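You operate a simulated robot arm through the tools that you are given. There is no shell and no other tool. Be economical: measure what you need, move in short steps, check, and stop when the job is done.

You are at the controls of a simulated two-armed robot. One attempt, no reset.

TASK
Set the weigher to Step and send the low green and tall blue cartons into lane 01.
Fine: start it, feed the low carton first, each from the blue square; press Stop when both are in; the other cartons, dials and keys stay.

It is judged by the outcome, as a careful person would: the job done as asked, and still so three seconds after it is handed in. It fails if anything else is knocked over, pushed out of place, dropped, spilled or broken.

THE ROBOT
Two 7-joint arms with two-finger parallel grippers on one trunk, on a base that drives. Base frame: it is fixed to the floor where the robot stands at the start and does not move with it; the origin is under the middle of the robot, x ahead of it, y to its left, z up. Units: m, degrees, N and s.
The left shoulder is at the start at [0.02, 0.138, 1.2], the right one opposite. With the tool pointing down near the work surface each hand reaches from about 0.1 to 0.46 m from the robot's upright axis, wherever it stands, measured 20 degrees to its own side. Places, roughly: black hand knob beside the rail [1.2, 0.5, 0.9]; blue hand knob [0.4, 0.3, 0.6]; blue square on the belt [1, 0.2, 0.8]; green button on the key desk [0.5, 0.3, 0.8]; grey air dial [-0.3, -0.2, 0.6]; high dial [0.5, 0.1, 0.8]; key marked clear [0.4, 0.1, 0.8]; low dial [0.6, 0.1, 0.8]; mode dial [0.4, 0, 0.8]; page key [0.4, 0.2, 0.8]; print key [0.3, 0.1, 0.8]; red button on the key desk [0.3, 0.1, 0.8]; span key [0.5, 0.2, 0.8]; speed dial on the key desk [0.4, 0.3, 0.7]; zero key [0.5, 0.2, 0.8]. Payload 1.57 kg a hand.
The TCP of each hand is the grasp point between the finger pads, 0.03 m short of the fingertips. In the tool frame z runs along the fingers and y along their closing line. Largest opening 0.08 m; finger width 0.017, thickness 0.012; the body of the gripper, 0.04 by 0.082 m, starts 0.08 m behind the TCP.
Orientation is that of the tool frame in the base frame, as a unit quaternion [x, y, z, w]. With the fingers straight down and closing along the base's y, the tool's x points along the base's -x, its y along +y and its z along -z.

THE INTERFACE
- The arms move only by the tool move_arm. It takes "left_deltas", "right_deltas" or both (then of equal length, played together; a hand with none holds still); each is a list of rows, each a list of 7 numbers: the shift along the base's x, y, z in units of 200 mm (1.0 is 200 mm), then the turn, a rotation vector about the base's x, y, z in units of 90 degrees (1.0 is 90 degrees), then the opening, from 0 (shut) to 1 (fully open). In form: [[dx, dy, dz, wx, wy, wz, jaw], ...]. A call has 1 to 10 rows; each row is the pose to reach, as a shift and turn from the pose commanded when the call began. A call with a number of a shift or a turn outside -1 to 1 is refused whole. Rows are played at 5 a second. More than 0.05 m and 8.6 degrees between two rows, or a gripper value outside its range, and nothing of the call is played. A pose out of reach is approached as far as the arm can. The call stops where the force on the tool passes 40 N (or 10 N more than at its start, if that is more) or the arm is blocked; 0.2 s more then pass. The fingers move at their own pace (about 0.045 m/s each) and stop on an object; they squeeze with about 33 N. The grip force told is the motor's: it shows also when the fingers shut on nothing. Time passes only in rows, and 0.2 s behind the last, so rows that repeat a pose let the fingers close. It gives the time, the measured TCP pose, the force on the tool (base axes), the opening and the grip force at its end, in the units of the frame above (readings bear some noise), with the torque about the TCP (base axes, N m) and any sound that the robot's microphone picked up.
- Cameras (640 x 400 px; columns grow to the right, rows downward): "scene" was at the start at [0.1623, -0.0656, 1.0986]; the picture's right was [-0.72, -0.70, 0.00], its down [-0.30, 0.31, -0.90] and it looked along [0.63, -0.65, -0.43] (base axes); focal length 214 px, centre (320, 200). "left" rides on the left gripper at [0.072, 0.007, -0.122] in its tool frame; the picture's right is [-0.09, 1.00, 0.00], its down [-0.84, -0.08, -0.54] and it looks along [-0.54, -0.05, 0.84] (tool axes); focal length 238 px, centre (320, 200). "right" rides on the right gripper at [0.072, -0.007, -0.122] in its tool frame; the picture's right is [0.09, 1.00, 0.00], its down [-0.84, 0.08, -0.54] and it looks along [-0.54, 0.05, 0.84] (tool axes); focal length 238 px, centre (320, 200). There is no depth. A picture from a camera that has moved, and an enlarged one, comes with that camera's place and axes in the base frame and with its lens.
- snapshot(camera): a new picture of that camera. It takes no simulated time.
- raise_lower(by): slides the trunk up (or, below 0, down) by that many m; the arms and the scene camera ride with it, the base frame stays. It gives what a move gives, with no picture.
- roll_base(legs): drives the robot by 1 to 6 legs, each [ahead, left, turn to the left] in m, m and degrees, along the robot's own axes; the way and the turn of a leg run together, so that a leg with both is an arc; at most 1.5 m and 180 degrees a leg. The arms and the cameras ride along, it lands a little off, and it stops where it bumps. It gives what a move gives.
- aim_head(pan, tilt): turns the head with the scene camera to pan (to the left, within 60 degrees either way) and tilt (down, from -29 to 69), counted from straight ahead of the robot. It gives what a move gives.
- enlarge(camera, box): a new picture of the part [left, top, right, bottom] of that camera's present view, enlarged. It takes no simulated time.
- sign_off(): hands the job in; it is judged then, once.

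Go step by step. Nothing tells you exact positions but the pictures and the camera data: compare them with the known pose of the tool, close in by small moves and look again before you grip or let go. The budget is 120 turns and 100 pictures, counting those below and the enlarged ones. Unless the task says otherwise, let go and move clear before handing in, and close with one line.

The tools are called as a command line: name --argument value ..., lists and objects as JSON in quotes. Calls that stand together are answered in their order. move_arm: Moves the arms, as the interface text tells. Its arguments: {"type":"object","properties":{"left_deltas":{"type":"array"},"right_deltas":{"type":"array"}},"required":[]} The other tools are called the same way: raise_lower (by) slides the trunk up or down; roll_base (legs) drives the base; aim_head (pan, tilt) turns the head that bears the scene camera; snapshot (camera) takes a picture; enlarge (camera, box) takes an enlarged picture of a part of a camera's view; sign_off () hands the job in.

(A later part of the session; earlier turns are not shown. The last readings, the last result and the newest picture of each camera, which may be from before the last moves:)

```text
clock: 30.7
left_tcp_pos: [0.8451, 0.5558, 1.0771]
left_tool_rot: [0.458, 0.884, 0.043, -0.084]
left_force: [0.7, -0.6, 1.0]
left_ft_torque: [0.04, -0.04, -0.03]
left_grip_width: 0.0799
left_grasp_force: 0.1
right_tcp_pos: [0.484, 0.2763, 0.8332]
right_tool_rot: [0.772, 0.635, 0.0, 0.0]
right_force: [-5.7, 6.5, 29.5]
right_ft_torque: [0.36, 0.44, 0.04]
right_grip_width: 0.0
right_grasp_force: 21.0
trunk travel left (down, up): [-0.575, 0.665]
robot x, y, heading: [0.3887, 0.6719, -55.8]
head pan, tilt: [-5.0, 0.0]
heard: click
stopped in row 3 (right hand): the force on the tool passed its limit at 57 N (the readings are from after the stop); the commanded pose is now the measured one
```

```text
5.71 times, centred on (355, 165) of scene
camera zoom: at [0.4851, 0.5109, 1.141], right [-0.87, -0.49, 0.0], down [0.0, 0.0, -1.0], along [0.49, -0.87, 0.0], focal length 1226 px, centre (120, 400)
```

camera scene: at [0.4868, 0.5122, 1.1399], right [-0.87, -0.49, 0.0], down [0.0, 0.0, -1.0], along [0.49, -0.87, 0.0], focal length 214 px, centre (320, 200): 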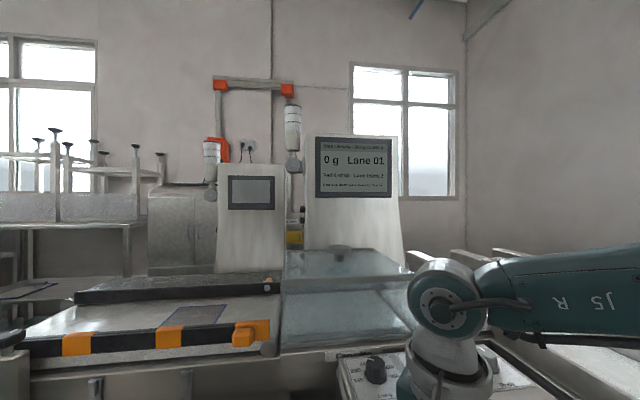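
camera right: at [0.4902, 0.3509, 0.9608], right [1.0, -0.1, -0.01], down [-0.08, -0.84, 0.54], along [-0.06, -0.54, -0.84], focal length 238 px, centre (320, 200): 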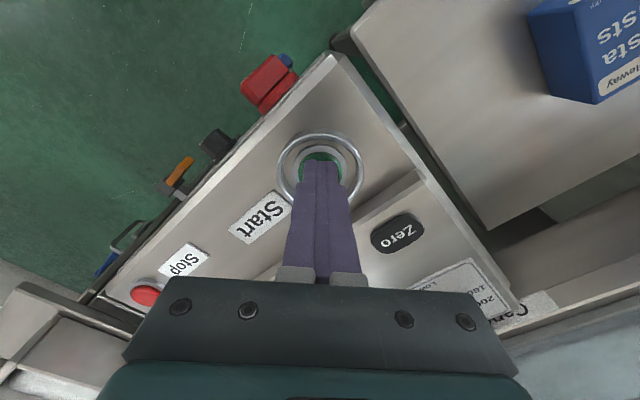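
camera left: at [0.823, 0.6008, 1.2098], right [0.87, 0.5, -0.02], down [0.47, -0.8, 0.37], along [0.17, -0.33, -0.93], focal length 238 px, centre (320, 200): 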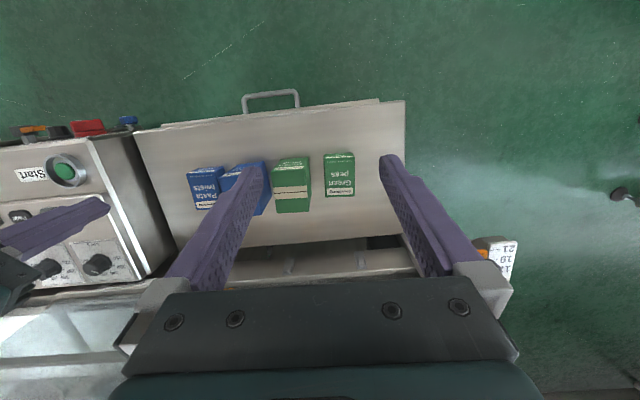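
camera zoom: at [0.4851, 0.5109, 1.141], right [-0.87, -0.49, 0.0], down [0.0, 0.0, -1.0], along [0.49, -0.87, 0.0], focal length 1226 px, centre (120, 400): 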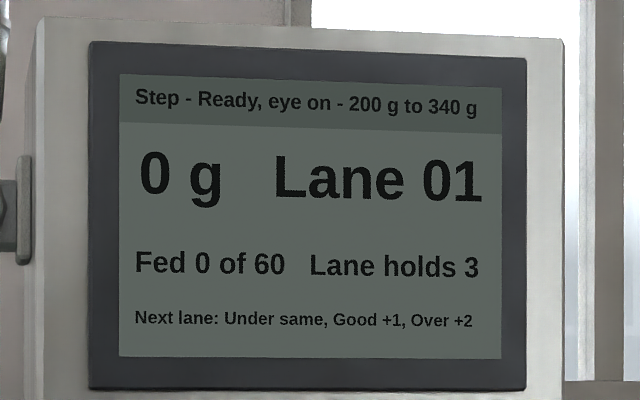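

I heard a click and the screen now says "Ready, eye on". I'll lift off and read it again.

move_arm --right_deltas '[[0, 0, 0.1, 0, 0, 0, 0], [0, 0, 0.3, 0, 0, 0, 0], [0, 0, 0.5, 0, 0, 0, 0.5], [0, 0, 0.7, 0, 0, 0, 1]]'

enlarge --camera "scene" --box '[290, 110, 430, 220]'

enlarge --camera "scene" --box '[0, 260, 300, 400]'

```text
clock: 31.7
left_tcp_pos: [0.847, 0.5584, 1.0771]
left_tool_rot: [0.457, 0.884, 0.044, -0.084]
left_force: [0.1, 0.5, 0.4]
left_ft_torque: [0.01, -0.01, -0.02]
left_grip_width: 0.0799
left_grasp_force: 0.2
right_tcp_pos: [0.4833, 0.2809, 0.9681]
right_tool_rot: [0.771, 0.637, 0.0, -0.003]
right_force: [0.4, 0.0, 0.4]
right_ft_torque: [0.01, 0.03, 0.04]
right_grip_width: 0.0478
right_grasp_force: 0.0
trunk travel left (down, up): [-0.575, 0.665]
robot x, y, heading: [0.3875, 0.6754, -56.0]
head pan, tilt: [-5.0, 0.0]
```

```text
3.64 times, centred on (360, 165) of scene
camera zoom: at [0.4866, 0.5122, 1.1399], right [-0.87, -0.49, 0.0], down [0.0, 0.0, -1.0], along [0.49, -0.87, 0.0], focal length 780 px, centre (174, 327)
```

zoom: 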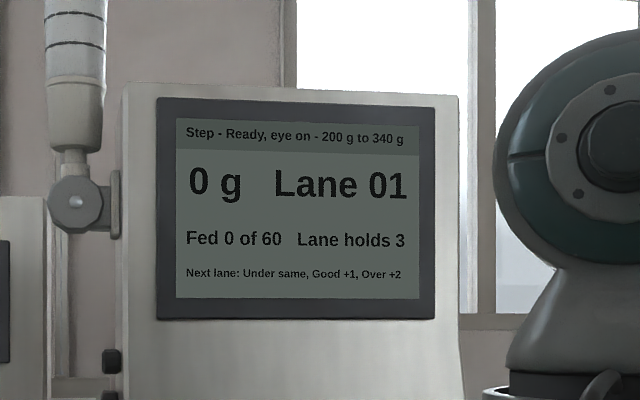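

```text
2.13 times, centred on (150, 330) of scene
camera zoom: at [0.4866, 0.5122, 1.1399], right [-0.87, -0.49, 0.0], down [0.0, 0.0, -1.0], along [0.49, -0.87, 0.0], focal length 458 px, centre (683, -77)
```

zoom: 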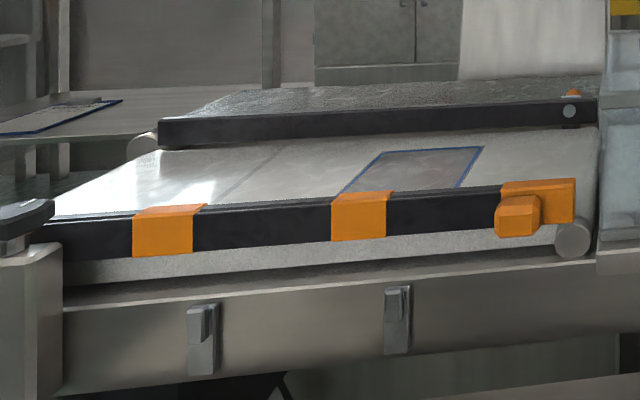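

The eye is armed, so the machine appears to wait for a carton on the square. Before driving nearer, I'll look down to judge the clearance to the table.

aim_head --pan 0 --tilt 69

snapshot --camera "scene"

aim_head --pan 40 --tilt 45

snapshot --camera "scene"

```text
clock: 33.1
left_tcp_pos: [0.8458, 0.5566, 1.0766]
left_tool_rot: [0.458, 0.884, 0.044, -0.084]
left_force: [0.3, -0.2, 0.0]
left_ft_torque: [0.01, 0.03, -0.03]
left_grip_width: 0.0799
left_grasp_force: 0.0
right_tcp_pos: [0.4843, 0.2799, 0.9688]
right_tool_rot: [0.771, 0.637, -0.001, -0.003]
right_force: [-0.7, -0.2, -0.4]
right_ft_torque: [-0.01, 0.02, -0.04]
right_grip_width: 0.0797
right_grasp_force: 0.0
trunk travel left (down, up): [-0.575, 0.665]
robot x, y, heading: [0.3884, 0.669, -55.7]
head pan, tilt: [0.0, 68.8]
```

```text
59 pictures are left
camera scene: at [0.4742, 0.5446, 1.0402], right [-0.83, -0.56, 0.0], down [-0.52, 0.77, -0.36], along [0.2, -0.3, -0.93], focal length 214 px, centre (320, 200)
```

scene: 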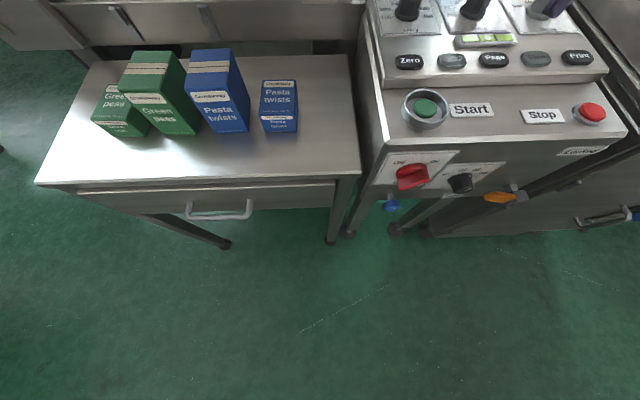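

```text
clock: 34.2
left_tcp_pos: [0.846, 0.5577, 1.0764]
left_tool_rot: [0.459, 0.883, 0.044, -0.084]
left_force: [0.0, -0.1, -0.6]
left_ft_torque: [-0.01, -0.01, 0.0]
left_grip_width: 0.0798
left_grasp_force: 0.1
right_tcp_pos: [0.4827, 0.2804, 0.9663]
right_tool_rot: [0.771, 0.637, 0.0, -0.002]
right_force: [0.4, -0.7, 0.1]
right_ft_torque: [0.0, 0.0, 0.01]
right_grip_width: 0.08
right_grasp_force: 0.1
trunk travel left (down, up): [-0.575, 0.665]
robot x, y, heading: [0.3879, 0.6739, -55.9]
head pan, tilt: [40.0, 45.0]
```

```text
58 pictures are left
camera scene: at [0.5209, 0.5686, 1.0689], right [-0.27, -0.96, 0.0], down [-0.68, 0.19, -0.71], along [0.68, -0.19, -0.71], focal length 214 px, centre (320, 200)
```

scene: 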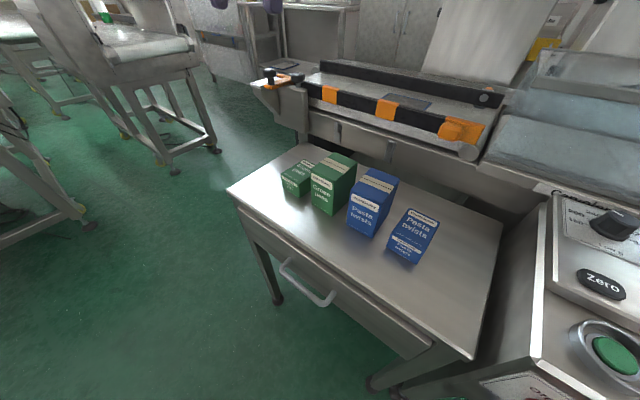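

No base shows below the head, so I'll go carefully: I'll raise and pull back the right hand, shift left, then move towards the table in two stages.

move_arm --right_deltas '[[-0.07, 0.1, 0.15, 0, 0, 0, 1], [-0.14, 0.2, 0.3, 0, 0, 0, 1], [-0.21, 0.3, 0.45, 0, 0, 0, 1], [-0.28, 0.4, 0.6, 0, 0, 0, 1]]'

roll_base --legs '[[0, 0.16, 0], [0.06, 0, 0]]'

snapshot --camera "left"

```text
clock: 35.4
left_tcp_pos: [0.8459, 0.5573, 1.0762]
left_tool_rot: [0.458, 0.884, 0.045, -0.086]
left_force: [0.7, -0.5, -0.3]
left_ft_torque: [0.01, 0.03, -0.01]
left_grip_width: 0.0798
left_grasp_force: 0.2
right_tcp_pos: [0.411, 0.3653, 1.0562]
right_tool_rot: [0.777, 0.624, -0.031, -0.074]
right_force: [-0.2, -0.7, 0.1]
right_ft_torque: [0.03, 0.02, -0.01]
right_grip_width: 0.0801
right_grasp_force: 0.0
trunk travel left (down, up): [-0.575, 0.665]
robot x, y, heading: [0.3865, 0.6731, -55.8]
head pan, tilt: [40.0, 45.0]
stopped in row 4 (right hand): the arm was blocked; the commanded pose is now the measured one
```

```text
clock: 37.4
left_tcp_pos: [1.0132, 0.6002, 1.0779]
left_tool_rot: [0.458, 0.884, 0.044, -0.085]
left_force: [0.2, 0.8, 0.5]
left_ft_torque: [0.0, 0.02, 0.0]
left_grip_width: 0.0801
left_grasp_force: 0.0
right_tcp_pos: [0.5777, 0.4079, 1.0549]
right_tool_rot: [0.777, 0.625, -0.03, -0.073]
right_force: [0.4, -0.8, 0.2]
right_ft_torque: [0.01, -0.01, 0.0]
right_grip_width: 0.0798
right_grasp_force: 0.1
trunk travel left (down, up): [-0.575, 0.665]
robot x, y, heading: [0.555, 0.7146, -55.8]
head pan, tilt: [40.0, 45.0]
```

```text
57 pictures are left
camera left: at [0.9897, 0.6423, 1.2095], right [0.87, 0.5, -0.02], down [0.47, -0.8, 0.37], along [0.17, -0.33, -0.93], focal length 238 px, centre (320, 200)
```

left: 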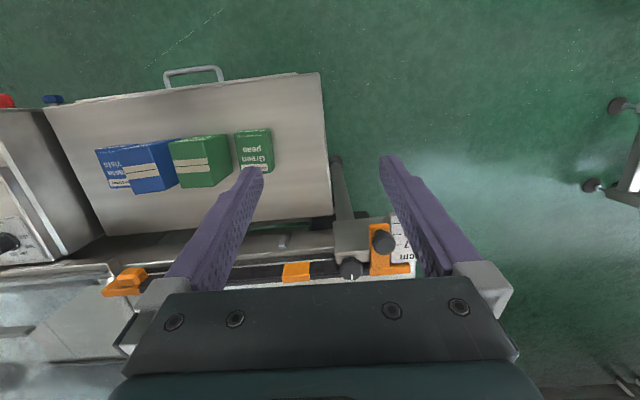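

The base moved freely. I'll bring the left hand upright above the low green carton to measure it and the gap beside it.

move_arm --left_deltas '[[-0.1, -0.1, -0.1, -0.02, -0.014, 0, 1], [-0.2, -0.2, -0.2, -0.04, -0.028, 0, 1], [-0.3, -0.3, -0.3, -0.06, -0.042, 0, 1], [-0.4, -0.4, -0.42, -0.08, -0.056, 0, 1], [-0.478, -0.5, -0.55, -0.1, -0.067, 0, 1], [-0.478, -0.5, -0.65, -0.1, -0.067, 0, 1]]'

snapshot --camera "left"

snapshot --camera "scene"

```text
clock: 38.8
left_tcp_pos: [0.9181, 0.4998, 0.9474]
left_tool_rot: [0.46, 0.888, -0.002, -0.001]
left_force: [0.4, 0.3, -0.2]
left_ft_torque: [0.02, 0.0, 0.04]
left_grip_width: 0.0801
left_grasp_force: 0.2
right_tcp_pos: [0.5783, 0.4078, 1.0538]
right_tool_rot: [0.777, 0.624, -0.031, -0.075]
right_force: [-0.6, 0.3, 0.1]
right_ft_torque: [0.01, -0.01, -0.01]
right_grip_width: 0.0799
right_grasp_force: 0.1
trunk travel left (down, up): [-0.575, 0.665]
robot x, y, heading: [0.5584, 0.716, -55.7]
head pan, tilt: [40.0, 45.0]
```

```text
56 pictures are left
camera left: at [0.8809, 0.5628, 1.0677], right [0.87, 0.5, 0.0], down [0.42, -0.73, 0.54], along [0.27, -0.47, -0.84], focal length 238 px, centre (320, 200)
```

left: 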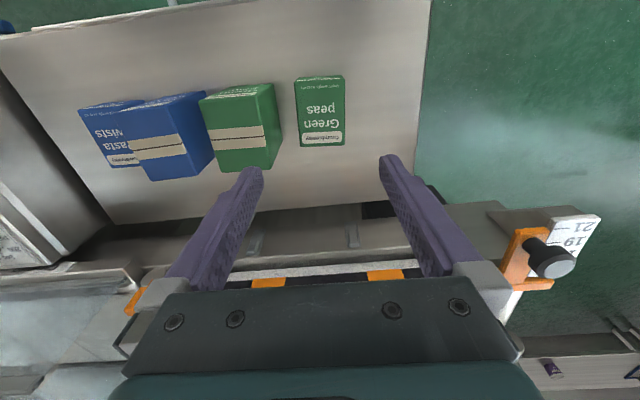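

```text
55 pictures are left
camera scene: at [0.6877, 0.6106, 1.069], right [-0.27, -0.96, 0.0], down [-0.68, 0.19, -0.71], along [0.68, -0.19, -0.71], focal length 214 px, centre (320, 200)
```

scene: 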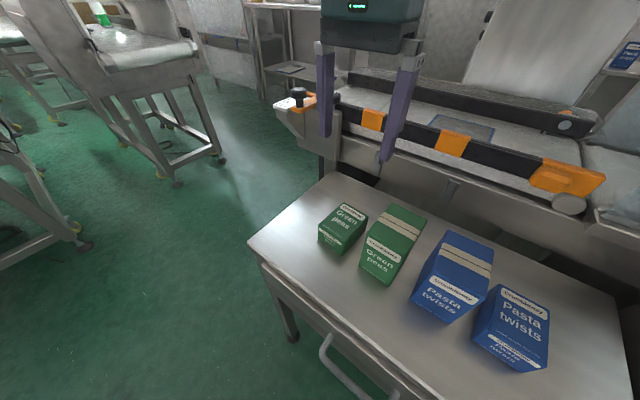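

The low carton is about 58 mm wide along the belt direction, with roughly 25 mm between it and the tall green one. I'll narrow the jaws to 68 mm, square up and descend partway.

move_arm --left_deltas '[[0.0, 0.01, -0.15, 0, 0, -0.014, 0.86], [0.005, 0.015, -0.3, 0, 0, -0.028, 0.86], [0.005, 0.015, -0.45, 0, 0, -0.028, 0.86], [0.005, 0.015, -0.6, 0, 0, -0.028, 0.86]]'

snapshot --camera "left"

snapshot --camera "scene"

```text
clock: 39.8
left_tcp_pos: [0.9177, 0.5034, 0.8278]
left_tool_rot: [0.479, 0.878, -0.001, -0.002]
left_force: [0.4, -0.7, 0.1]
left_ft_torque: [-0.01, -0.02, 0.0]
left_grip_width: 0.0687
left_grasp_force: 0.1
right_tcp_pos: [0.5776, 0.4073, 1.055]
right_tool_rot: [0.777, 0.625, -0.03, -0.074]
right_force: [-1.0, -0.6, -1.1]
right_ft_torque: [-0.03, 0.01, 0.01]
right_grip_width: 0.08
right_grasp_force: 0.1
trunk travel left (down, up): [-0.575, 0.665]
robot x, y, heading: [0.5555, 0.7146, -56.1]
head pan, tilt: [40.0, 45.0]
```

```text
54 pictures are left
camera left: at [0.8837, 0.5674, 0.9492], right [0.89, 0.46, 0.0], down [0.39, -0.75, 0.54], along [0.25, -0.48, -0.84], focal length 238 px, centre (320, 200)
```

left: 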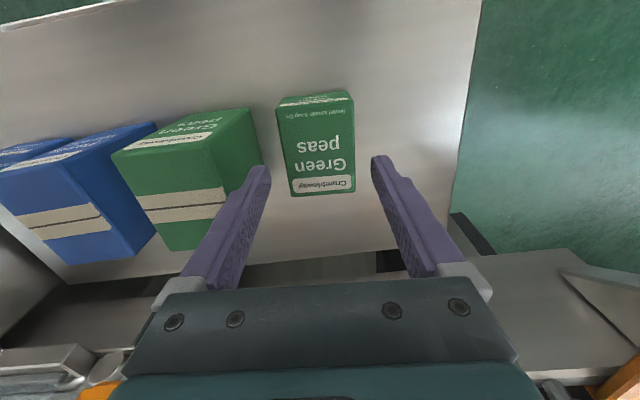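

```text
53 pictures are left
camera scene: at [0.6876, 0.6106, 1.069], right [-0.27, -0.96, 0.0], down [-0.68, 0.19, -0.71], along [0.68, -0.19, -0.71], focal length 214 px, centre (320, 200)
```

scene: 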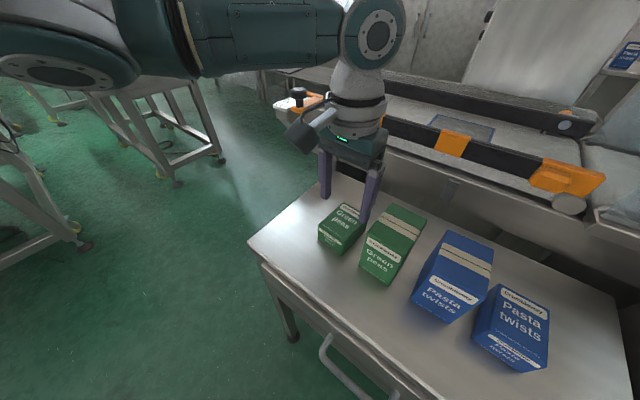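

The jaws are centred on the carton, whose top is near z 0.745. I'll descend so the tips reach about 25 mm below its top.

move_arm --left_deltas '[[0, 0, -0.1, 0, 0, 0.006, 0.91], [0, 0, -0.2, 0, 0, 0.01, 0.91], [0, 0, -0.3, 0, 0, 0.01, 0.91], [0, 0, -0.37, 0, 0, 0.01, 0.91]]'

snapshot --camera "left"

enlarge --camera "scene" --box '[260, 120, 480, 300]'

```text
clock: 40.8
left_tcp_pos: [0.9178, 0.5028, 0.7524]
left_tool_rot: [0.474, 0.881, -0.002, -0.002]
left_force: [1.0, 0.8, 0.0]
left_ft_torque: [-0.02, 0.03, -0.02]
left_grip_width: 0.0731
left_grasp_force: 0.1
right_tcp_pos: [0.5765, 0.4071, 1.0559]
right_tool_rot: [0.777, 0.624, -0.031, -0.073]
right_force: [-0.6, -0.4, 0.4]
right_ft_torque: [0.01, 0.01, 0.03]
right_grip_width: 0.0799
right_grasp_force: 0.0
trunk travel left (down, up): [-0.575, 0.665]
robot x, y, heading: [0.5539, 0.7127, -55.9]
head pan, tilt: [40.0, 45.0]
```

```text
52 pictures are left
camera left: at [0.8827, 0.5665, 0.8743], right [0.88, 0.47, 0.0], down [0.4, -0.74, 0.54], along [0.25, -0.48, -0.84], focal length 238 px, centre (320, 200)
```

left: 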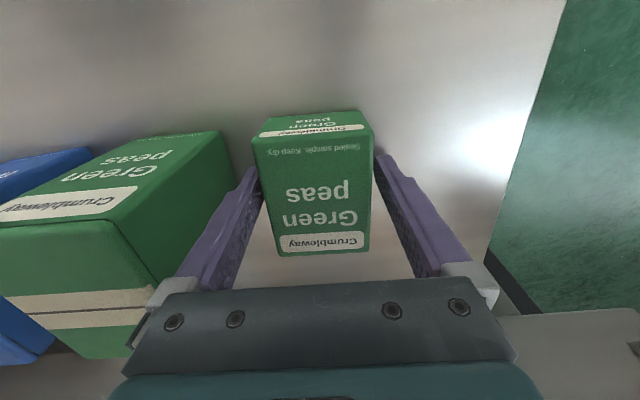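

```text
2.22 times, centred on (370, 210) of scene
camera zoom: at [0.6877, 0.6105, 1.069], right [-0.27, -0.96, 0.0], down [-0.68, 0.19, -0.71], along [0.68, -0.19, -0.71], focal length 477 px, centre (209, 178)
```

zoom: 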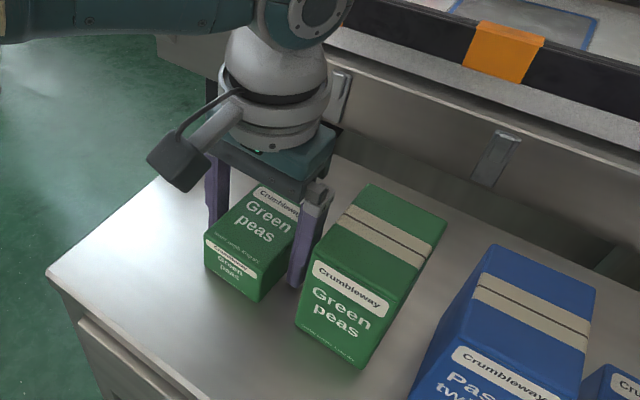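

The fingers are on both sides and touch nothing. I'll close on the carton.

move_arm --left_deltas '[[0, 0, -0.01, 0, 0, 0, 0.5], [0, 0, -0.01, 0, 0, 0, 0.5], [0, 0, -0.01, 0, 0, 0, 0.5], [0, 0, 0.1, 0, 0, 0, 0.5]]'

snapshot --camera "left"

```text
clock: 41.8
left_tcp_pos: [0.9188, 0.5035, 0.772]
left_tool_rot: [0.473, 0.881, -0.001, -0.002]
left_force: [-0.1, -0.3, -0.9]
left_ft_torque: [0.01, -0.03, -0.02]
left_grip_width: 0.0596
left_grasp_force: 32.8
right_tcp_pos: [0.5783, 0.4073, 1.0559]
right_tool_rot: [0.777, 0.625, -0.031, -0.073]
right_force: [1.2, -0.1, -1.2]
right_ft_torque: [-0.01, -0.01, -0.02]
right_grip_width: 0.0798
right_grasp_force: 0.1
trunk travel left (down, up): [-0.575, 0.665]
robot x, y, heading: [0.5552, 0.7171, -55.8]
head pan, tilt: [40.0, 45.0]
```

```text
50 pictures are left
camera left: at [0.8828, 0.567, 0.8934], right [0.88, 0.47, 0.0], down [0.4, -0.74, 0.54], along [0.25, -0.48, -0.84], focal length 238 px, centre (320, 200)
```

left: 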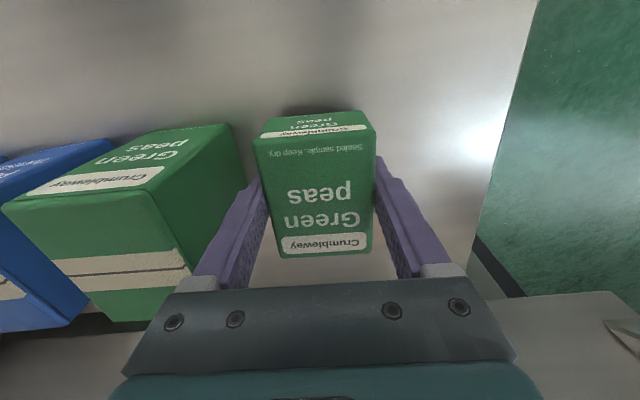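

The carton is held (59.6 mm wide). I'll lift it well clear and look over the infeed.

move_arm --left_deltas '[[0, 0, 0.2, 0, 0, 0, 0.5], [0, 0, 0.4, 0, 0, 0, 0.5], [0, 0, 0.6, 0, 0, 0, 0.5], [0, 0, 0.8, 0, 0, 0, 0.5], [0, 0, 1.0, 0, 0, 0, 0.5]]'

snapshot --camera "left"

aim_head --pan 20 --tilt 30

snapshot --camera "scene"

```text
clock: 43.0
left_tcp_pos: [0.9172, 0.5011, 0.973]
left_tool_rot: [0.473, 0.881, 0.0, -0.003]
left_force: [-0.2, 0.3, -0.5]
left_ft_torque: [0.02, 0.01, 0.0]
left_grip_width: 0.0595
left_grasp_force: 32.9
right_tcp_pos: [0.5773, 0.4079, 1.0553]
right_tool_rot: [0.777, 0.624, -0.031, -0.074]
right_force: [0.1, -0.9, 0.2]
right_ft_torque: [-0.02, -0.03, 0.0]
right_grip_width: 0.0802
right_grasp_force: 0.0
trunk travel left (down, up): [-0.575, 0.665]
robot x, y, heading: [0.5546, 0.7146, -56.2]
head pan, tilt: [40.0, 45.0]
```

```text
49 pictures are left
camera left: at [0.8825, 0.5656, 1.0943], right [0.88, 0.47, 0.0], down [0.4, -0.74, 0.54], along [0.25, -0.48, -0.84], focal length 238 px, centre (320, 200)
```

left: 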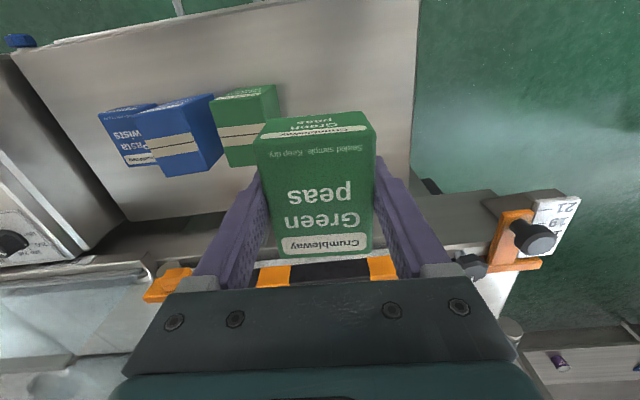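

```text
clock: 43.8
left_tcp_pos: [0.9187, 0.5018, 0.9731]
left_tool_rot: [0.473, 0.881, -0.001, -0.001]
left_force: [-0.2, 0.1, -1.2]
left_ft_torque: [0.0, 0.0, 0.04]
left_grip_width: 0.0595
left_grasp_force: 33.0
right_tcp_pos: [0.5789, 0.4075, 1.0554]
right_tool_rot: [0.777, 0.625, -0.032, -0.073]
right_force: [-0.6, 0.3, -0.4]
right_ft_torque: [-0.01, -0.02, 0.01]
right_grip_width: 0.0801
right_grasp_force: 0.0
trunk travel left (down, up): [-0.575, 0.665]
robot x, y, heading: [0.5563, 0.7146, -56.1]
head pan, tilt: [20.0, 30.0]
```

```text
48 pictures are left
camera scene: at [0.6827, 0.5799, 1.0915], right [-0.59, -0.81, 0.0], down [-0.41, 0.29, -0.87], along [0.7, -0.51, -0.5], focal length 214 px, centre (320, 200)
```

scene: 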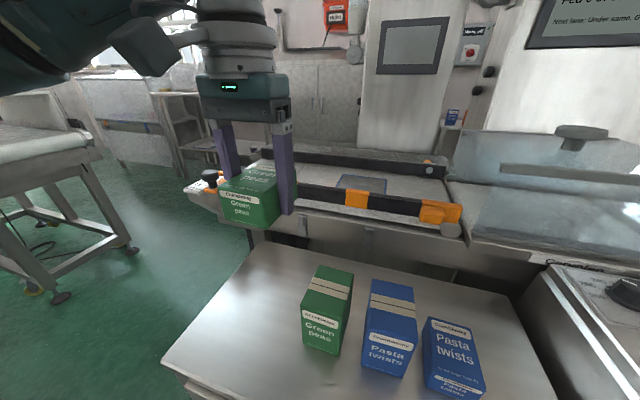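

The belt surface is at about z 0.847 and the blue square's centre near (1.03, 0.20), which is too far for now. I'll creep the base towards the table in small legs.

roll_base --legs '[[0.08, 0, 0]]'

aim_head --pan 0 --tilt 69

snapshot --camera "scene"

```text
clock: 44.9
left_tcp_pos: [0.9628, 0.4347, 0.9733]
left_tool_rot: [0.473, 0.881, -0.002, -0.001]
left_force: [-0.4, -0.3, -2.1]
left_ft_torque: [0.01, -0.02, -0.03]
left_grip_width: 0.0594
left_grasp_force: 32.6
right_tcp_pos: [0.6218, 0.3424, 1.0553]
right_tool_rot: [0.777, 0.625, -0.031, -0.073]
right_force: [0.4, -0.2, 0.3]
right_ft_torque: [0.01, 0.01, -0.01]
right_grip_width: 0.0801
right_grasp_force: 0.1
trunk travel left (down, up): [-0.575, 0.665]
robot x, y, heading: [0.6002, 0.653, -56.1]
head pan, tilt: [20.0, 30.0]
```

```text
clock: 45.9
left_tcp_pos: [0.9623, 0.4363, 0.9728]
left_tool_rot: [0.473, 0.881, 0.0, -0.002]
left_force: [0.5, 0.4, -1.2]
left_ft_torque: [0.04, -0.01, -0.01]
left_grip_width: 0.0596
left_grasp_force: 33.4
right_tcp_pos: [0.6215, 0.3412, 1.0556]
right_tool_rot: [0.777, 0.624, -0.031, -0.075]
right_force: [-0.4, 0.6, -0.1]
right_ft_torque: [0.01, -0.01, -0.02]
right_grip_width: 0.0799
right_grasp_force: 0.1
trunk travel left (down, up): [-0.575, 0.665]
robot x, y, heading: [0.5993, 0.6508, -56.0]
head pan, tilt: [0.0, 68.8]
```

```text
47 pictures are left
camera scene: at [0.6854, 0.5208, 1.0402], right [-0.83, -0.56, 0.0], down [-0.52, 0.77, -0.36], along [0.2, -0.3, -0.93], focal length 214 px, centre (320, 200)
```

scene: 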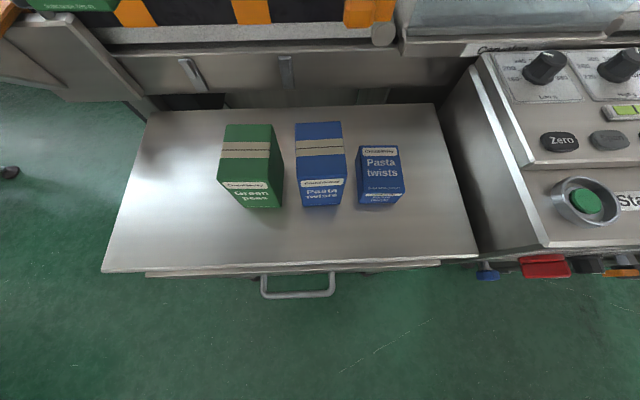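

roll_base --legs '[[0.05, 0, 0]]'

snapshot --camera "scene"

snapshot --camera "left"

```text
clock: 46.8
left_tcp_pos: [0.9892, 0.3943, 0.9715]
left_tool_rot: [0.473, 0.881, 0.0, -0.003]
left_force: [0.7, -0.3, -1.0]
left_ft_torque: [0.0, 0.02, -0.02]
left_grip_width: 0.0595
left_grasp_force: 33.0
right_tcp_pos: [0.6503, 0.3003, 1.0555]
right_tool_rot: [0.777, 0.625, -0.031, -0.073]
right_force: [0.4, -0.8, -0.2]
right_ft_torque: [0.0, 0.0, -0.02]
right_grip_width: 0.08
right_grasp_force: 0.0
trunk travel left (down, up): [-0.575, 0.665]
robot x, y, heading: [0.6271, 0.6091, -56.2]
head pan, tilt: [0.0, 68.8]
```

```text
46 pictures are left
camera scene: at [0.7135, 0.4791, 1.0402], right [-0.83, -0.56, 0.0], down [-0.52, 0.77, -0.36], along [0.2, -0.3, -0.93], focal length 214 px, centre (320, 200)
```

scene: 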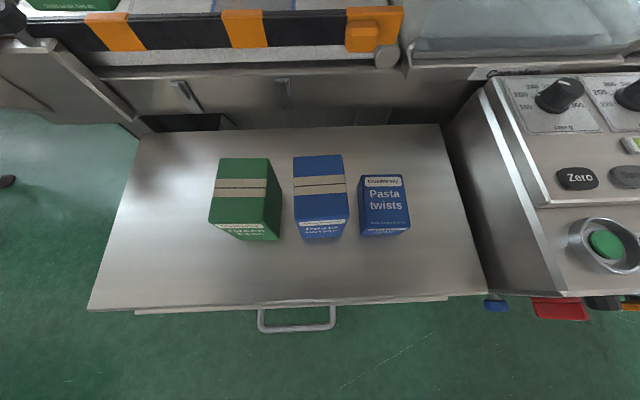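

```text
45 pictures are left
camera left: at [0.9552, 0.4581, 1.0938], right [0.88, 0.47, 0.0], down [0.4, -0.74, 0.54], along [0.25, -0.48, -0.84], focal length 238 px, centre (320, 200)
```

left: 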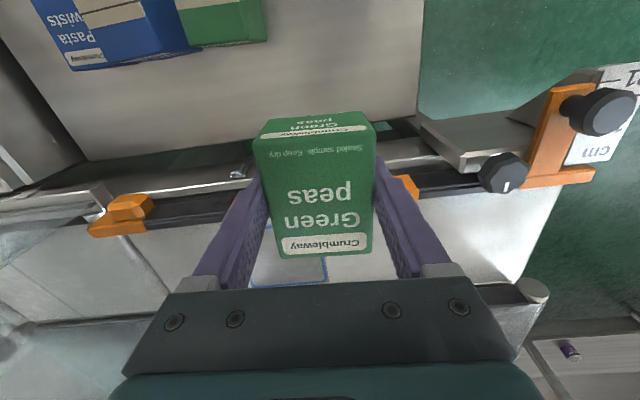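

Still clear. I'll see how far the upright left hand can reach towards the square from here.

move_arm --left_deltas '[[0.05, -0.22, 0.05, 0, 0, 0, 0.5], [0.1, -0.45, 0.05, 0, 0, 0, 0.5], [0.14, -0.68, 0.05, 0, 0, 0, 0.5], [0.18, -0.9, 0.05, 0, 0, 0, 0.5]]'

snapshot --camera "left"

```text
clock: 47.8
left_tcp_pos: [0.9933, 0.2817, 0.9878]
left_tool_rot: [0.473, 0.881, -0.002, -0.001]
left_force: [-0.2, 0.2, -1.1]
left_ft_torque: [-0.03, -0.05, -0.04]
left_grip_width: 0.0598
left_grasp_force: 33.2
left hand out of reach, approached as far as the arm can: row 3, 4
right_tcp_pos: [0.6501, 0.3001, 1.0551]
right_tool_rot: [0.777, 0.625, -0.031, -0.074]
right_force: [-0.5, 0.0, -1.0]
right_ft_torque: [0.03, 0.0, -0.04]
right_grip_width: 0.08
right_grasp_force: 0.0
trunk travel left (down, up): [-0.575, 0.665]
robot x, y, heading: [0.6249, 0.6072, -56.1]
head pan, tilt: [0.0, 68.8]
```

```text
44 pictures are left
camera left: at [0.9585, 0.3446, 1.1085], right [0.88, 0.47, 0.0], down [0.4, -0.74, 0.54], along [0.25, -0.48, -0.84], focal length 238 px, centre (320, 200)
```

left: 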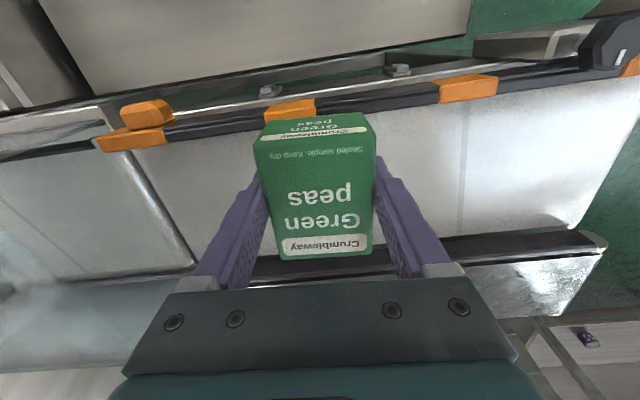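

The arm reaches 0.49 m from the axis; the square needs about 8 cm more. I'll creep forward again in small legs.

roll_base --legs '[[0.04, 0, 0]]'

roll_base --legs '[[0.04, 0, 0]]'

snapshot --camera "left"

snapshot --camera "scene"

```text
clock: 48.7
left_tcp_pos: [1.0153, 0.2479, 0.9874]
left_tool_rot: [0.473, 0.881, -0.001, -0.003]
left_force: [0.3, -0.4, -0.7]
left_ft_torque: [-0.04, -0.02, 0.0]
left_grip_width: 0.0596
left_grasp_force: 33.0
right_tcp_pos: [0.6724, 0.2682, 1.054]
right_tool_rot: [0.776, 0.625, -0.031, -0.073]
right_force: [0.5, 0.2, 0.5]
right_ft_torque: [-0.02, -0.04, 0.02]
right_grip_width: 0.0796
right_grasp_force: 0.0
trunk travel left (down, up): [-0.575, 0.665]
robot x, y, heading: [0.6498, 0.5783, -55.7]
head pan, tilt: [0.0, 68.8]
```

```text
clock: 49.6
left_tcp_pos: [1.0382, 0.2172, 0.9864]
left_tool_rot: [0.473, 0.881, -0.001, -0.002]
left_force: [0.0, -0.5, -0.8]
left_ft_torque: [-0.01, 0.01, 0.0]
left_grip_width: 0.0598
left_grasp_force: 32.8
right_tcp_pos: [0.6945, 0.2355, 1.0562]
right_tool_rot: [0.777, 0.624, -0.031, -0.074]
right_force: [0.4, -0.3, 0.1]
right_ft_torque: [0.03, 0.0, -0.01]
right_grip_width: 0.0801
right_grasp_force: 0.1
trunk travel left (down, up): [-0.575, 0.665]
robot x, y, heading: [0.6736, 0.5432, -56.1]
head pan, tilt: [0.0, 68.8]
```

```text
43 pictures are left
camera left: at [1.0028, 0.2803, 1.1081], right [0.88, 0.47, 0.0], down [0.4, -0.74, 0.54], along [0.25, -0.48, -0.84], focal length 238 px, centre (320, 200)
```

left: 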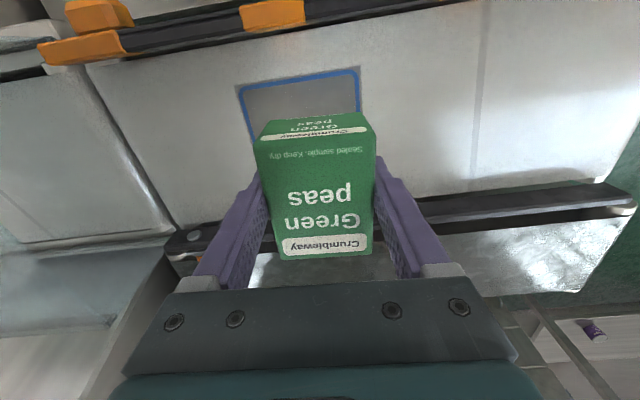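

```text
42 pictures are left
camera scene: at [0.7574, 0.4145, 1.0402], right [-0.83, -0.56, 0.0], down [-0.52, 0.77, -0.36], along [0.2, -0.3, -0.93], focal length 214 px, centre (320, 200)
```

scene: 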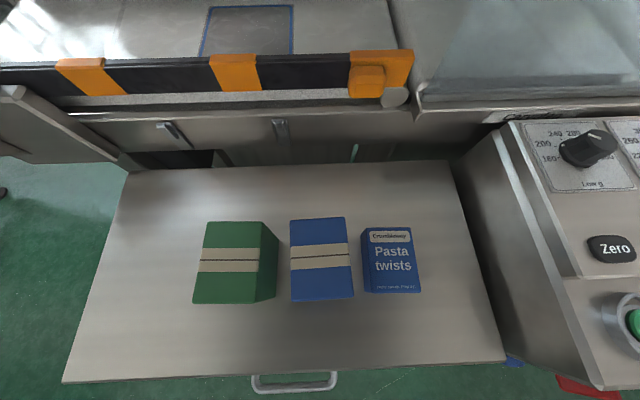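

No bump, and I can see the whole blue square: its centre is at (1.026, 0.199), with edges at about 36°. One more 2 cm forward, then I'll move over the centre and come part of the way down.

roll_base --legs '[[0.025, 0, 0]]'

```text
clock: 50.4
left_tcp_pos: [1.052, 0.195, 0.9862]
left_tool_rot: [0.473, 0.881, -0.001, -0.002]
left_force: [-0.2, 1.1, -1.5]
left_ft_torque: [0.0, 0.01, -0.02]
left_grip_width: 0.0599
left_grasp_force: 32.7
right_tcp_pos: [0.7089, 0.2152, 1.0557]
right_tool_rot: [0.777, 0.625, -0.031, -0.074]
right_force: [0.5, -1.0, 0.2]
right_ft_torque: [-0.01, 0.03, 0.03]
right_grip_width: 0.08
right_grasp_force: 0.1
trunk travel left (down, up): [-0.575, 0.665]
robot x, y, heading: [0.6859, 0.5224, -56.0]
head pan, tilt: [0.0, 68.8]
```

move_arm --left_deltas '[[-0.065, 0.01, -0.05, 0, 0, 0.014, 0.5], [-0.13, 0.02, -0.15, 0, 0, 0.028, 0.5], [-0.13, 0.02, -0.28, 0, 0, 0.028, 0.5], [-0.13, 0.02, -0.38, 0, 0, 0.028, 0.5]]'

snapshot --camera "left"

aim_head --pan 20 --tilt 25

snapshot --camera "scene"

```text
clock: 51.4
left_tcp_pos: [1.0244, 0.201, 0.9098]
left_tool_rot: [0.453, 0.892, -0.001, -0.003]
left_force: [1.3, 0.6, -0.9]
left_ft_torque: [0.03, 0.01, -0.02]
left_grip_width: 0.0594
left_grasp_force: 32.7
right_tcp_pos: [0.7088, 0.2156, 1.0558]
right_tool_rot: [0.777, 0.624, -0.031, -0.073]
right_force: [-0.2, 0.6, -1.0]
right_ft_torque: [0.03, 0.0, -0.01]
right_grip_width: 0.0798
right_grasp_force: 0.1
trunk travel left (down, up): [-0.575, 0.665]
robot x, y, heading: [0.6861, 0.523, -56.0]
head pan, tilt: [0.0, 68.8]
```

```text
41 pictures are left
camera left: at [0.9866, 0.2629, 1.0307], right [0.86, 0.51, 0.0], down [0.43, -0.72, 0.54], along [0.27, -0.47, -0.84], focal length 238 px, centre (320, 200)
```

left: 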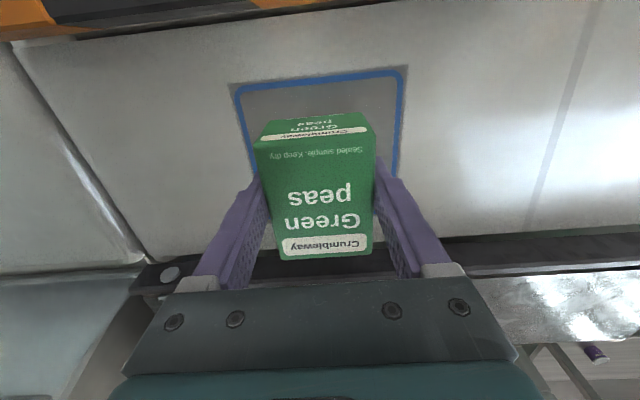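

```text
clock: 52.5
left_tcp_pos: [1.0241, 0.2013, 0.9094]
left_tool_rot: [0.454, 0.891, -0.001, -0.002]
left_force: [0.9, -1.0, -2.2]
left_ft_torque: [0.03, 0.0, 0.01]
left_grip_width: 0.0598
left_grasp_force: 32.9
right_tcp_pos: [0.7076, 0.2155, 1.0539]
right_tool_rot: [0.777, 0.624, -0.031, -0.073]
right_force: [0.2, -0.3, 0.0]
right_ft_torque: [0.01, -0.02, 0.0]
right_grip_width: 0.0799
right_grasp_force: 0.0
trunk travel left (down, up): [-0.575, 0.665]
robot x, y, heading: [0.6861, 0.5192, -55.7]
head pan, tilt: [20.0, 25.0]
```

```text
40 pictures are left
camera scene: at [0.8145, 0.3863, 1.0995], right [-0.59, -0.81, 0.0], down [-0.34, 0.25, -0.91], along [0.73, -0.53, -0.42], focal length 214 px, centre (320, 200)
```

scene: 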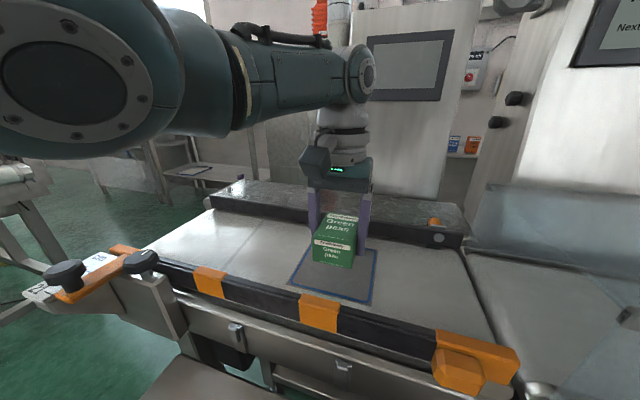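

The carton hovers over the middle of the square. I'll set it down gently until it touches.

move_arm --left_deltas '[[0, 0, -0.06, 0, 0, 0, 0.5], [0, 0, -0.1, 0, 0, 0, 0.5], [0, 0, -0.125, 0, 0, 0, 0.5], [0, 0, -0.14, 0, 0, 0, 0.5]]'

snapshot --camera "scene"

```text
clock: 53.5
left_tcp_pos: [1.0246, 0.1998, 0.8824]
left_tool_rot: [0.453, 0.892, -0.001, -0.002]
left_force: [0.1, 0.2, -1.2]
left_ft_torque: [0.0, 0.02, 0.02]
left_grip_width: 0.0596
left_grasp_force: 32.9
right_tcp_pos: [0.7074, 0.2148, 1.0547]
right_tool_rot: [0.777, 0.625, -0.031, -0.074]
right_force: [-1.6, 0.2, 0.4]
right_ft_torque: [-0.02, 0.0, -0.05]
right_grip_width: 0.08
right_grasp_force: 0.1
trunk travel left (down, up): [-0.575, 0.665]
robot x, y, heading: [0.6857, 0.5232, -55.8]
head pan, tilt: [20.0, 25.0]
```

```text
39 pictures are left
camera scene: at [0.8145, 0.3863, 1.0995], right [-0.59, -0.81, 0.0], down [-0.34, 0.25, -0.91], along [0.73, -0.53, -0.42], focal length 214 px, centre (320, 200)
```

scene: 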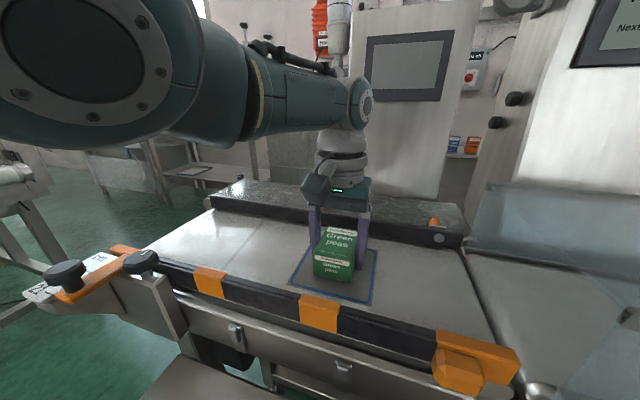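

move_arm --left_deltas '[[0, 0, -0.015, 0, 0, 0, 0.5], [0, 0, -0.03, 0, 0, 0, 0.5], [0, 0, -0.045, 0, 0, 0, 0.5]]'

enlarge --camera "scene" --box '[250, 180, 430, 320]'

```text
clock: 54.3
left_tcp_pos: [1.0247, 0.202, 0.8733]
left_tool_rot: [0.453, 0.891, -0.001, -0.002]
left_force: [0.3, 0.1, -1.5]
left_ft_torque: [0.0, 0.01, 0.01]
left_grip_width: 0.0591
left_grasp_force: 33.0
right_tcp_pos: [0.7082, 0.2145, 1.0549]
right_tool_rot: [0.777, 0.625, -0.032, -0.073]
right_force: [-0.3, 0.1, -0.2]
right_ft_torque: [0.03, -0.02, -0.01]
right_grip_width: 0.0804
right_grasp_force: 0.1
trunk travel left (down, up): [-0.575, 0.665]
robot x, y, heading: [0.6897, 0.5252, -55.7]
head pan, tilt: [20.0, 25.0]
```

```text
2.86 times, centred on (340, 250) of scene
camera zoom: at [0.8145, 0.3863, 1.0995], right [-0.59, -0.81, 0.0], down [-0.34, 0.25, -0.91], along [0.73, -0.53, -0.42], focal length 613 px, centre (263, 57)
```

zoom: 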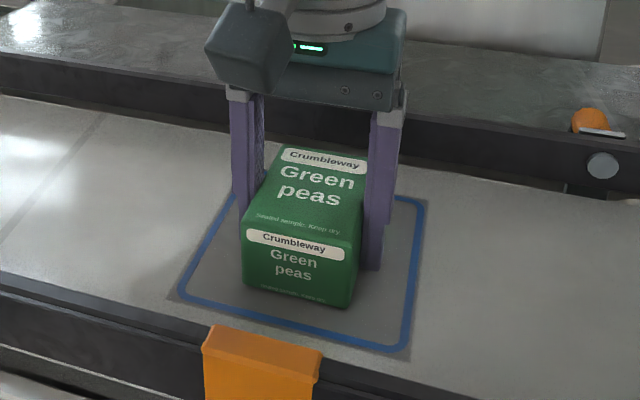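

move_arm --left_deltas '[[0, 0, -0.015, 0, 0, 0, 0.5], [0, 0, -0.03, 0, 0, 0, 0.5], [0, 0, -0.045, 0, 0, 0, 0.5], [0, 0, -0.06, 0, 0, 0, 0.5]]'

enlarge --camera "scene" --box '[250, 180, 430, 320]'

```text
clock: 55.1
left_tcp_pos: [1.0258, 0.2006, 0.8705]
left_tool_rot: [0.453, 0.892, -0.003, 0.0]
left_force: [-2.5, 3.3, 13.9]
left_ft_torque: [0.44, -0.25, 0.11]
left_grip_width: 0.0593
left_grasp_force: 32.6
left hand out of reach, approached as far as the arm can: row 3, 4
right_tcp_pos: [0.7081, 0.2161, 1.0555]
right_tool_rot: [0.777, 0.624, -0.03, -0.074]
right_force: [0.0, -0.2, -0.1]
right_ft_torque: [-0.03, 0.02, -0.05]
right_grip_width: 0.08
right_grasp_force: 0.1
trunk travel left (down, up): [-0.575, 0.665]
robot x, y, heading: [0.6863, 0.5207, -56.0]
head pan, tilt: [20.0, 25.0]
stopped in row 4 (left hand): the force on the tool passed its limit at 46 N (the readings are from after the stop); the commanded pose is now the measured one
```

```text
2.86 times, centred on (340, 250) of scene
camera zoom: at [0.8149, 0.3862, 1.0995], right [-0.59, -0.81, 0.0], down [-0.34, 0.25, -0.91], along [0.73, -0.53, -0.42], focal length 613 px, centre (263, 57)
```

zoom: 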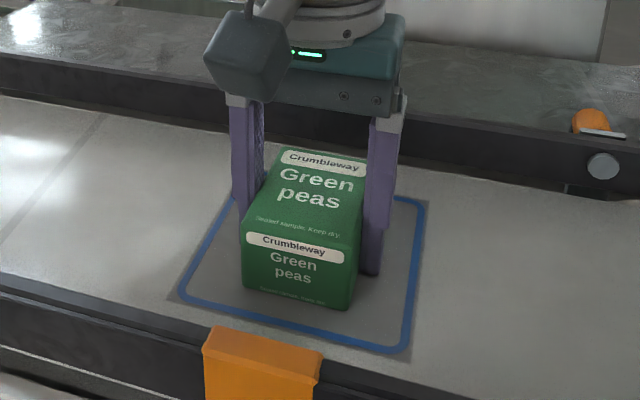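

It is on the belt. I'll open and lift straight up.

move_arm --left_deltas '[[0, 0, 0.005, 0, 0, 0, 1], [0, 0, 0.005, 0, 0, 0, 1], [0, 0, 0.15, 0, 0, 0, 1], [0, 0, 0.35, 0, 0, 0, 1], [0, 0, 0.55, 0, 0, 0, 1], [0, 0, 0.75, 0, 0, 0, 1]]'

snapshot --camera "scene"

```text
clock: 56.5
left_tcp_pos: [1.0256, 0.2002, 1.0181]
left_tool_rot: [0.453, 0.891, -0.003, -0.001]
left_force: [0.1, 0.0, -0.6]
left_ft_torque: [0.0, -0.02, -0.03]
left_grip_width: 0.0802
left_grasp_force: 0.1
right_tcp_pos: [0.7078, 0.2142, 1.055]
right_tool_rot: [0.777, 0.624, -0.031, -0.073]
right_force: [-0.2, -0.2, -0.3]
right_ft_torque: [0.03, 0.01, 0.05]
right_grip_width: 0.0801
right_grasp_force: 0.0
trunk travel left (down, up): [-0.575, 0.665]
robot x, y, heading: [0.6863, 0.5225, -55.7]
head pan, tilt: [20.0, 25.0]
```

```text
36 pictures are left
camera scene: at [0.8145, 0.3862, 1.0996], right [-0.59, -0.81, 0.0], down [-0.34, 0.25, -0.91], along [0.73, -0.53, -0.42], focal length 214 px, centre (320, 200)
```

scene: 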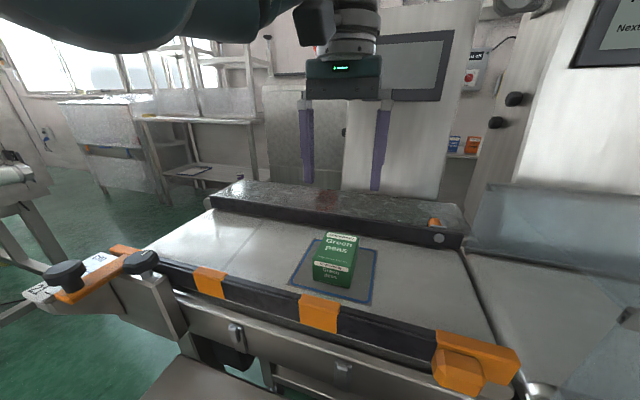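

The carton stands in the square. I'll watch the screen and the belt.

aim_head --pan -25 --tilt 10

snapshot --camera "scene"

```text
clock: 57.6
left_tcp_pos: [1.0242, 0.1999, 1.0179]
left_tool_rot: [0.454, 0.891, -0.003, -0.001]
left_force: [-0.4, 0.1, -0.1]
left_ft_torque: [-0.03, -0.01, 0.02]
left_grip_width: 0.0802
left_grasp_force: 0.1
right_tcp_pos: [0.7086, 0.2139, 1.0546]
right_tool_rot: [0.777, 0.624, -0.03, -0.073]
right_force: [0.5, -0.7, -0.2]
right_ft_torque: [0.0, 0.01, -0.02]
right_grip_width: 0.0802
right_grasp_force: 0.0
trunk travel left (down, up): [-0.575, 0.665]
robot x, y, heading: [0.6864, 0.5222, -56.1]
head pan, tilt: [-25.0, 10.0]
```

```text
35 pictures are left
camera scene: at [0.7546, 0.3485, 1.1239], right [-0.99, -0.16, 0.0], down [-0.03, 0.17, -0.98], along [0.16, -0.97, -0.17], focal length 214 px, centre (320, 200)
```

scene: 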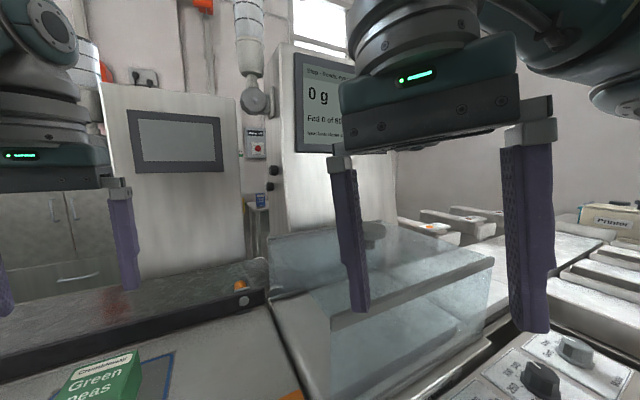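

The carton has not moved yet. I'll pull both hands back from the belt and look again.

move_arm --left_deltas '[[-0.12, 0.18, 0, 0, 0, 0, 1], [-0.24, 0.36, 0, 0, 0, 0, 1], [-0.36, 0.54, 0, 0, 0, 0, 1], [-0.45, 0.68, 0, 0, 0, 0, 1], [-0.45, 0.68, 0, 0, 0, 0, 1], [-0.45, 0.68, 0, 0, 0, 0, 1]]' --right_deltas '[[-0.1, -0.05, 0, 0, 0, 0, 1], [-0.2, -0.1, 0, 0, 0, 0, 1], [-0.3, -0.15, 0, 0, 0, 0, 1], [-0.3, -0.15, 0, 0, 0, 0, 1], [-0.3, -0.15, 0, 0, 0, 0, 1], [-0.3, -0.15, 0, 0, 0, 0, 1]]'

snapshot --camera "scene"

```text
clock: 59.0
left_tcp_pos: [1.0255, 0.1986, 1.019]
left_tool_rot: [0.453, 0.892, -0.002, -0.001]
left_force: [0.4, -0.1, 0.0]
left_ft_torque: [0.02, -0.02, 0.0]
left_grip_width: 0.0802
left_grasp_force: 0.0
left hand out of reach, approached as far as the arm can: row 1, 2, 3, 4, 5, 6
right_tcp_pos: [0.6433, 0.191, 1.0434]
right_tool_rot: [0.77, 0.629, -0.041, -0.1]
right_force: [-0.1, 0.2, 0.0]
right_ft_torque: [-0.01, 0.01, -0.02]
right_grip_width: 0.08
right_grasp_force: 0.1
trunk travel left (down, up): [-0.575, 0.665]
robot x, y, heading: [0.6848, 0.5223, -55.9]
head pan, tilt: [-25.0, 10.0]
```

```text
34 pictures are left
camera scene: at [0.7545, 0.3485, 1.1239], right [-0.99, -0.16, 0.0], down [-0.03, 0.17, -0.98], along [0.16, -0.97, -0.17], focal length 214 px, centre (320, 200)
```

scene: 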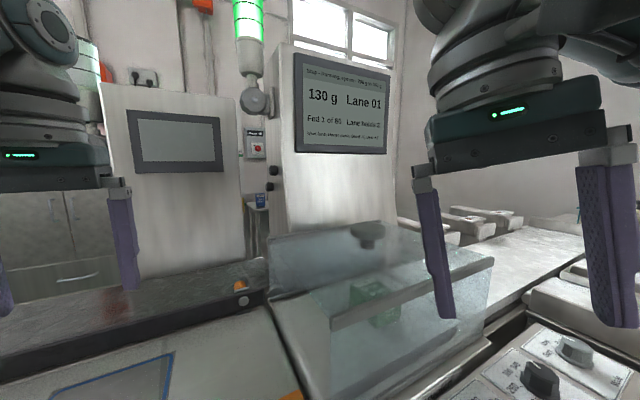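

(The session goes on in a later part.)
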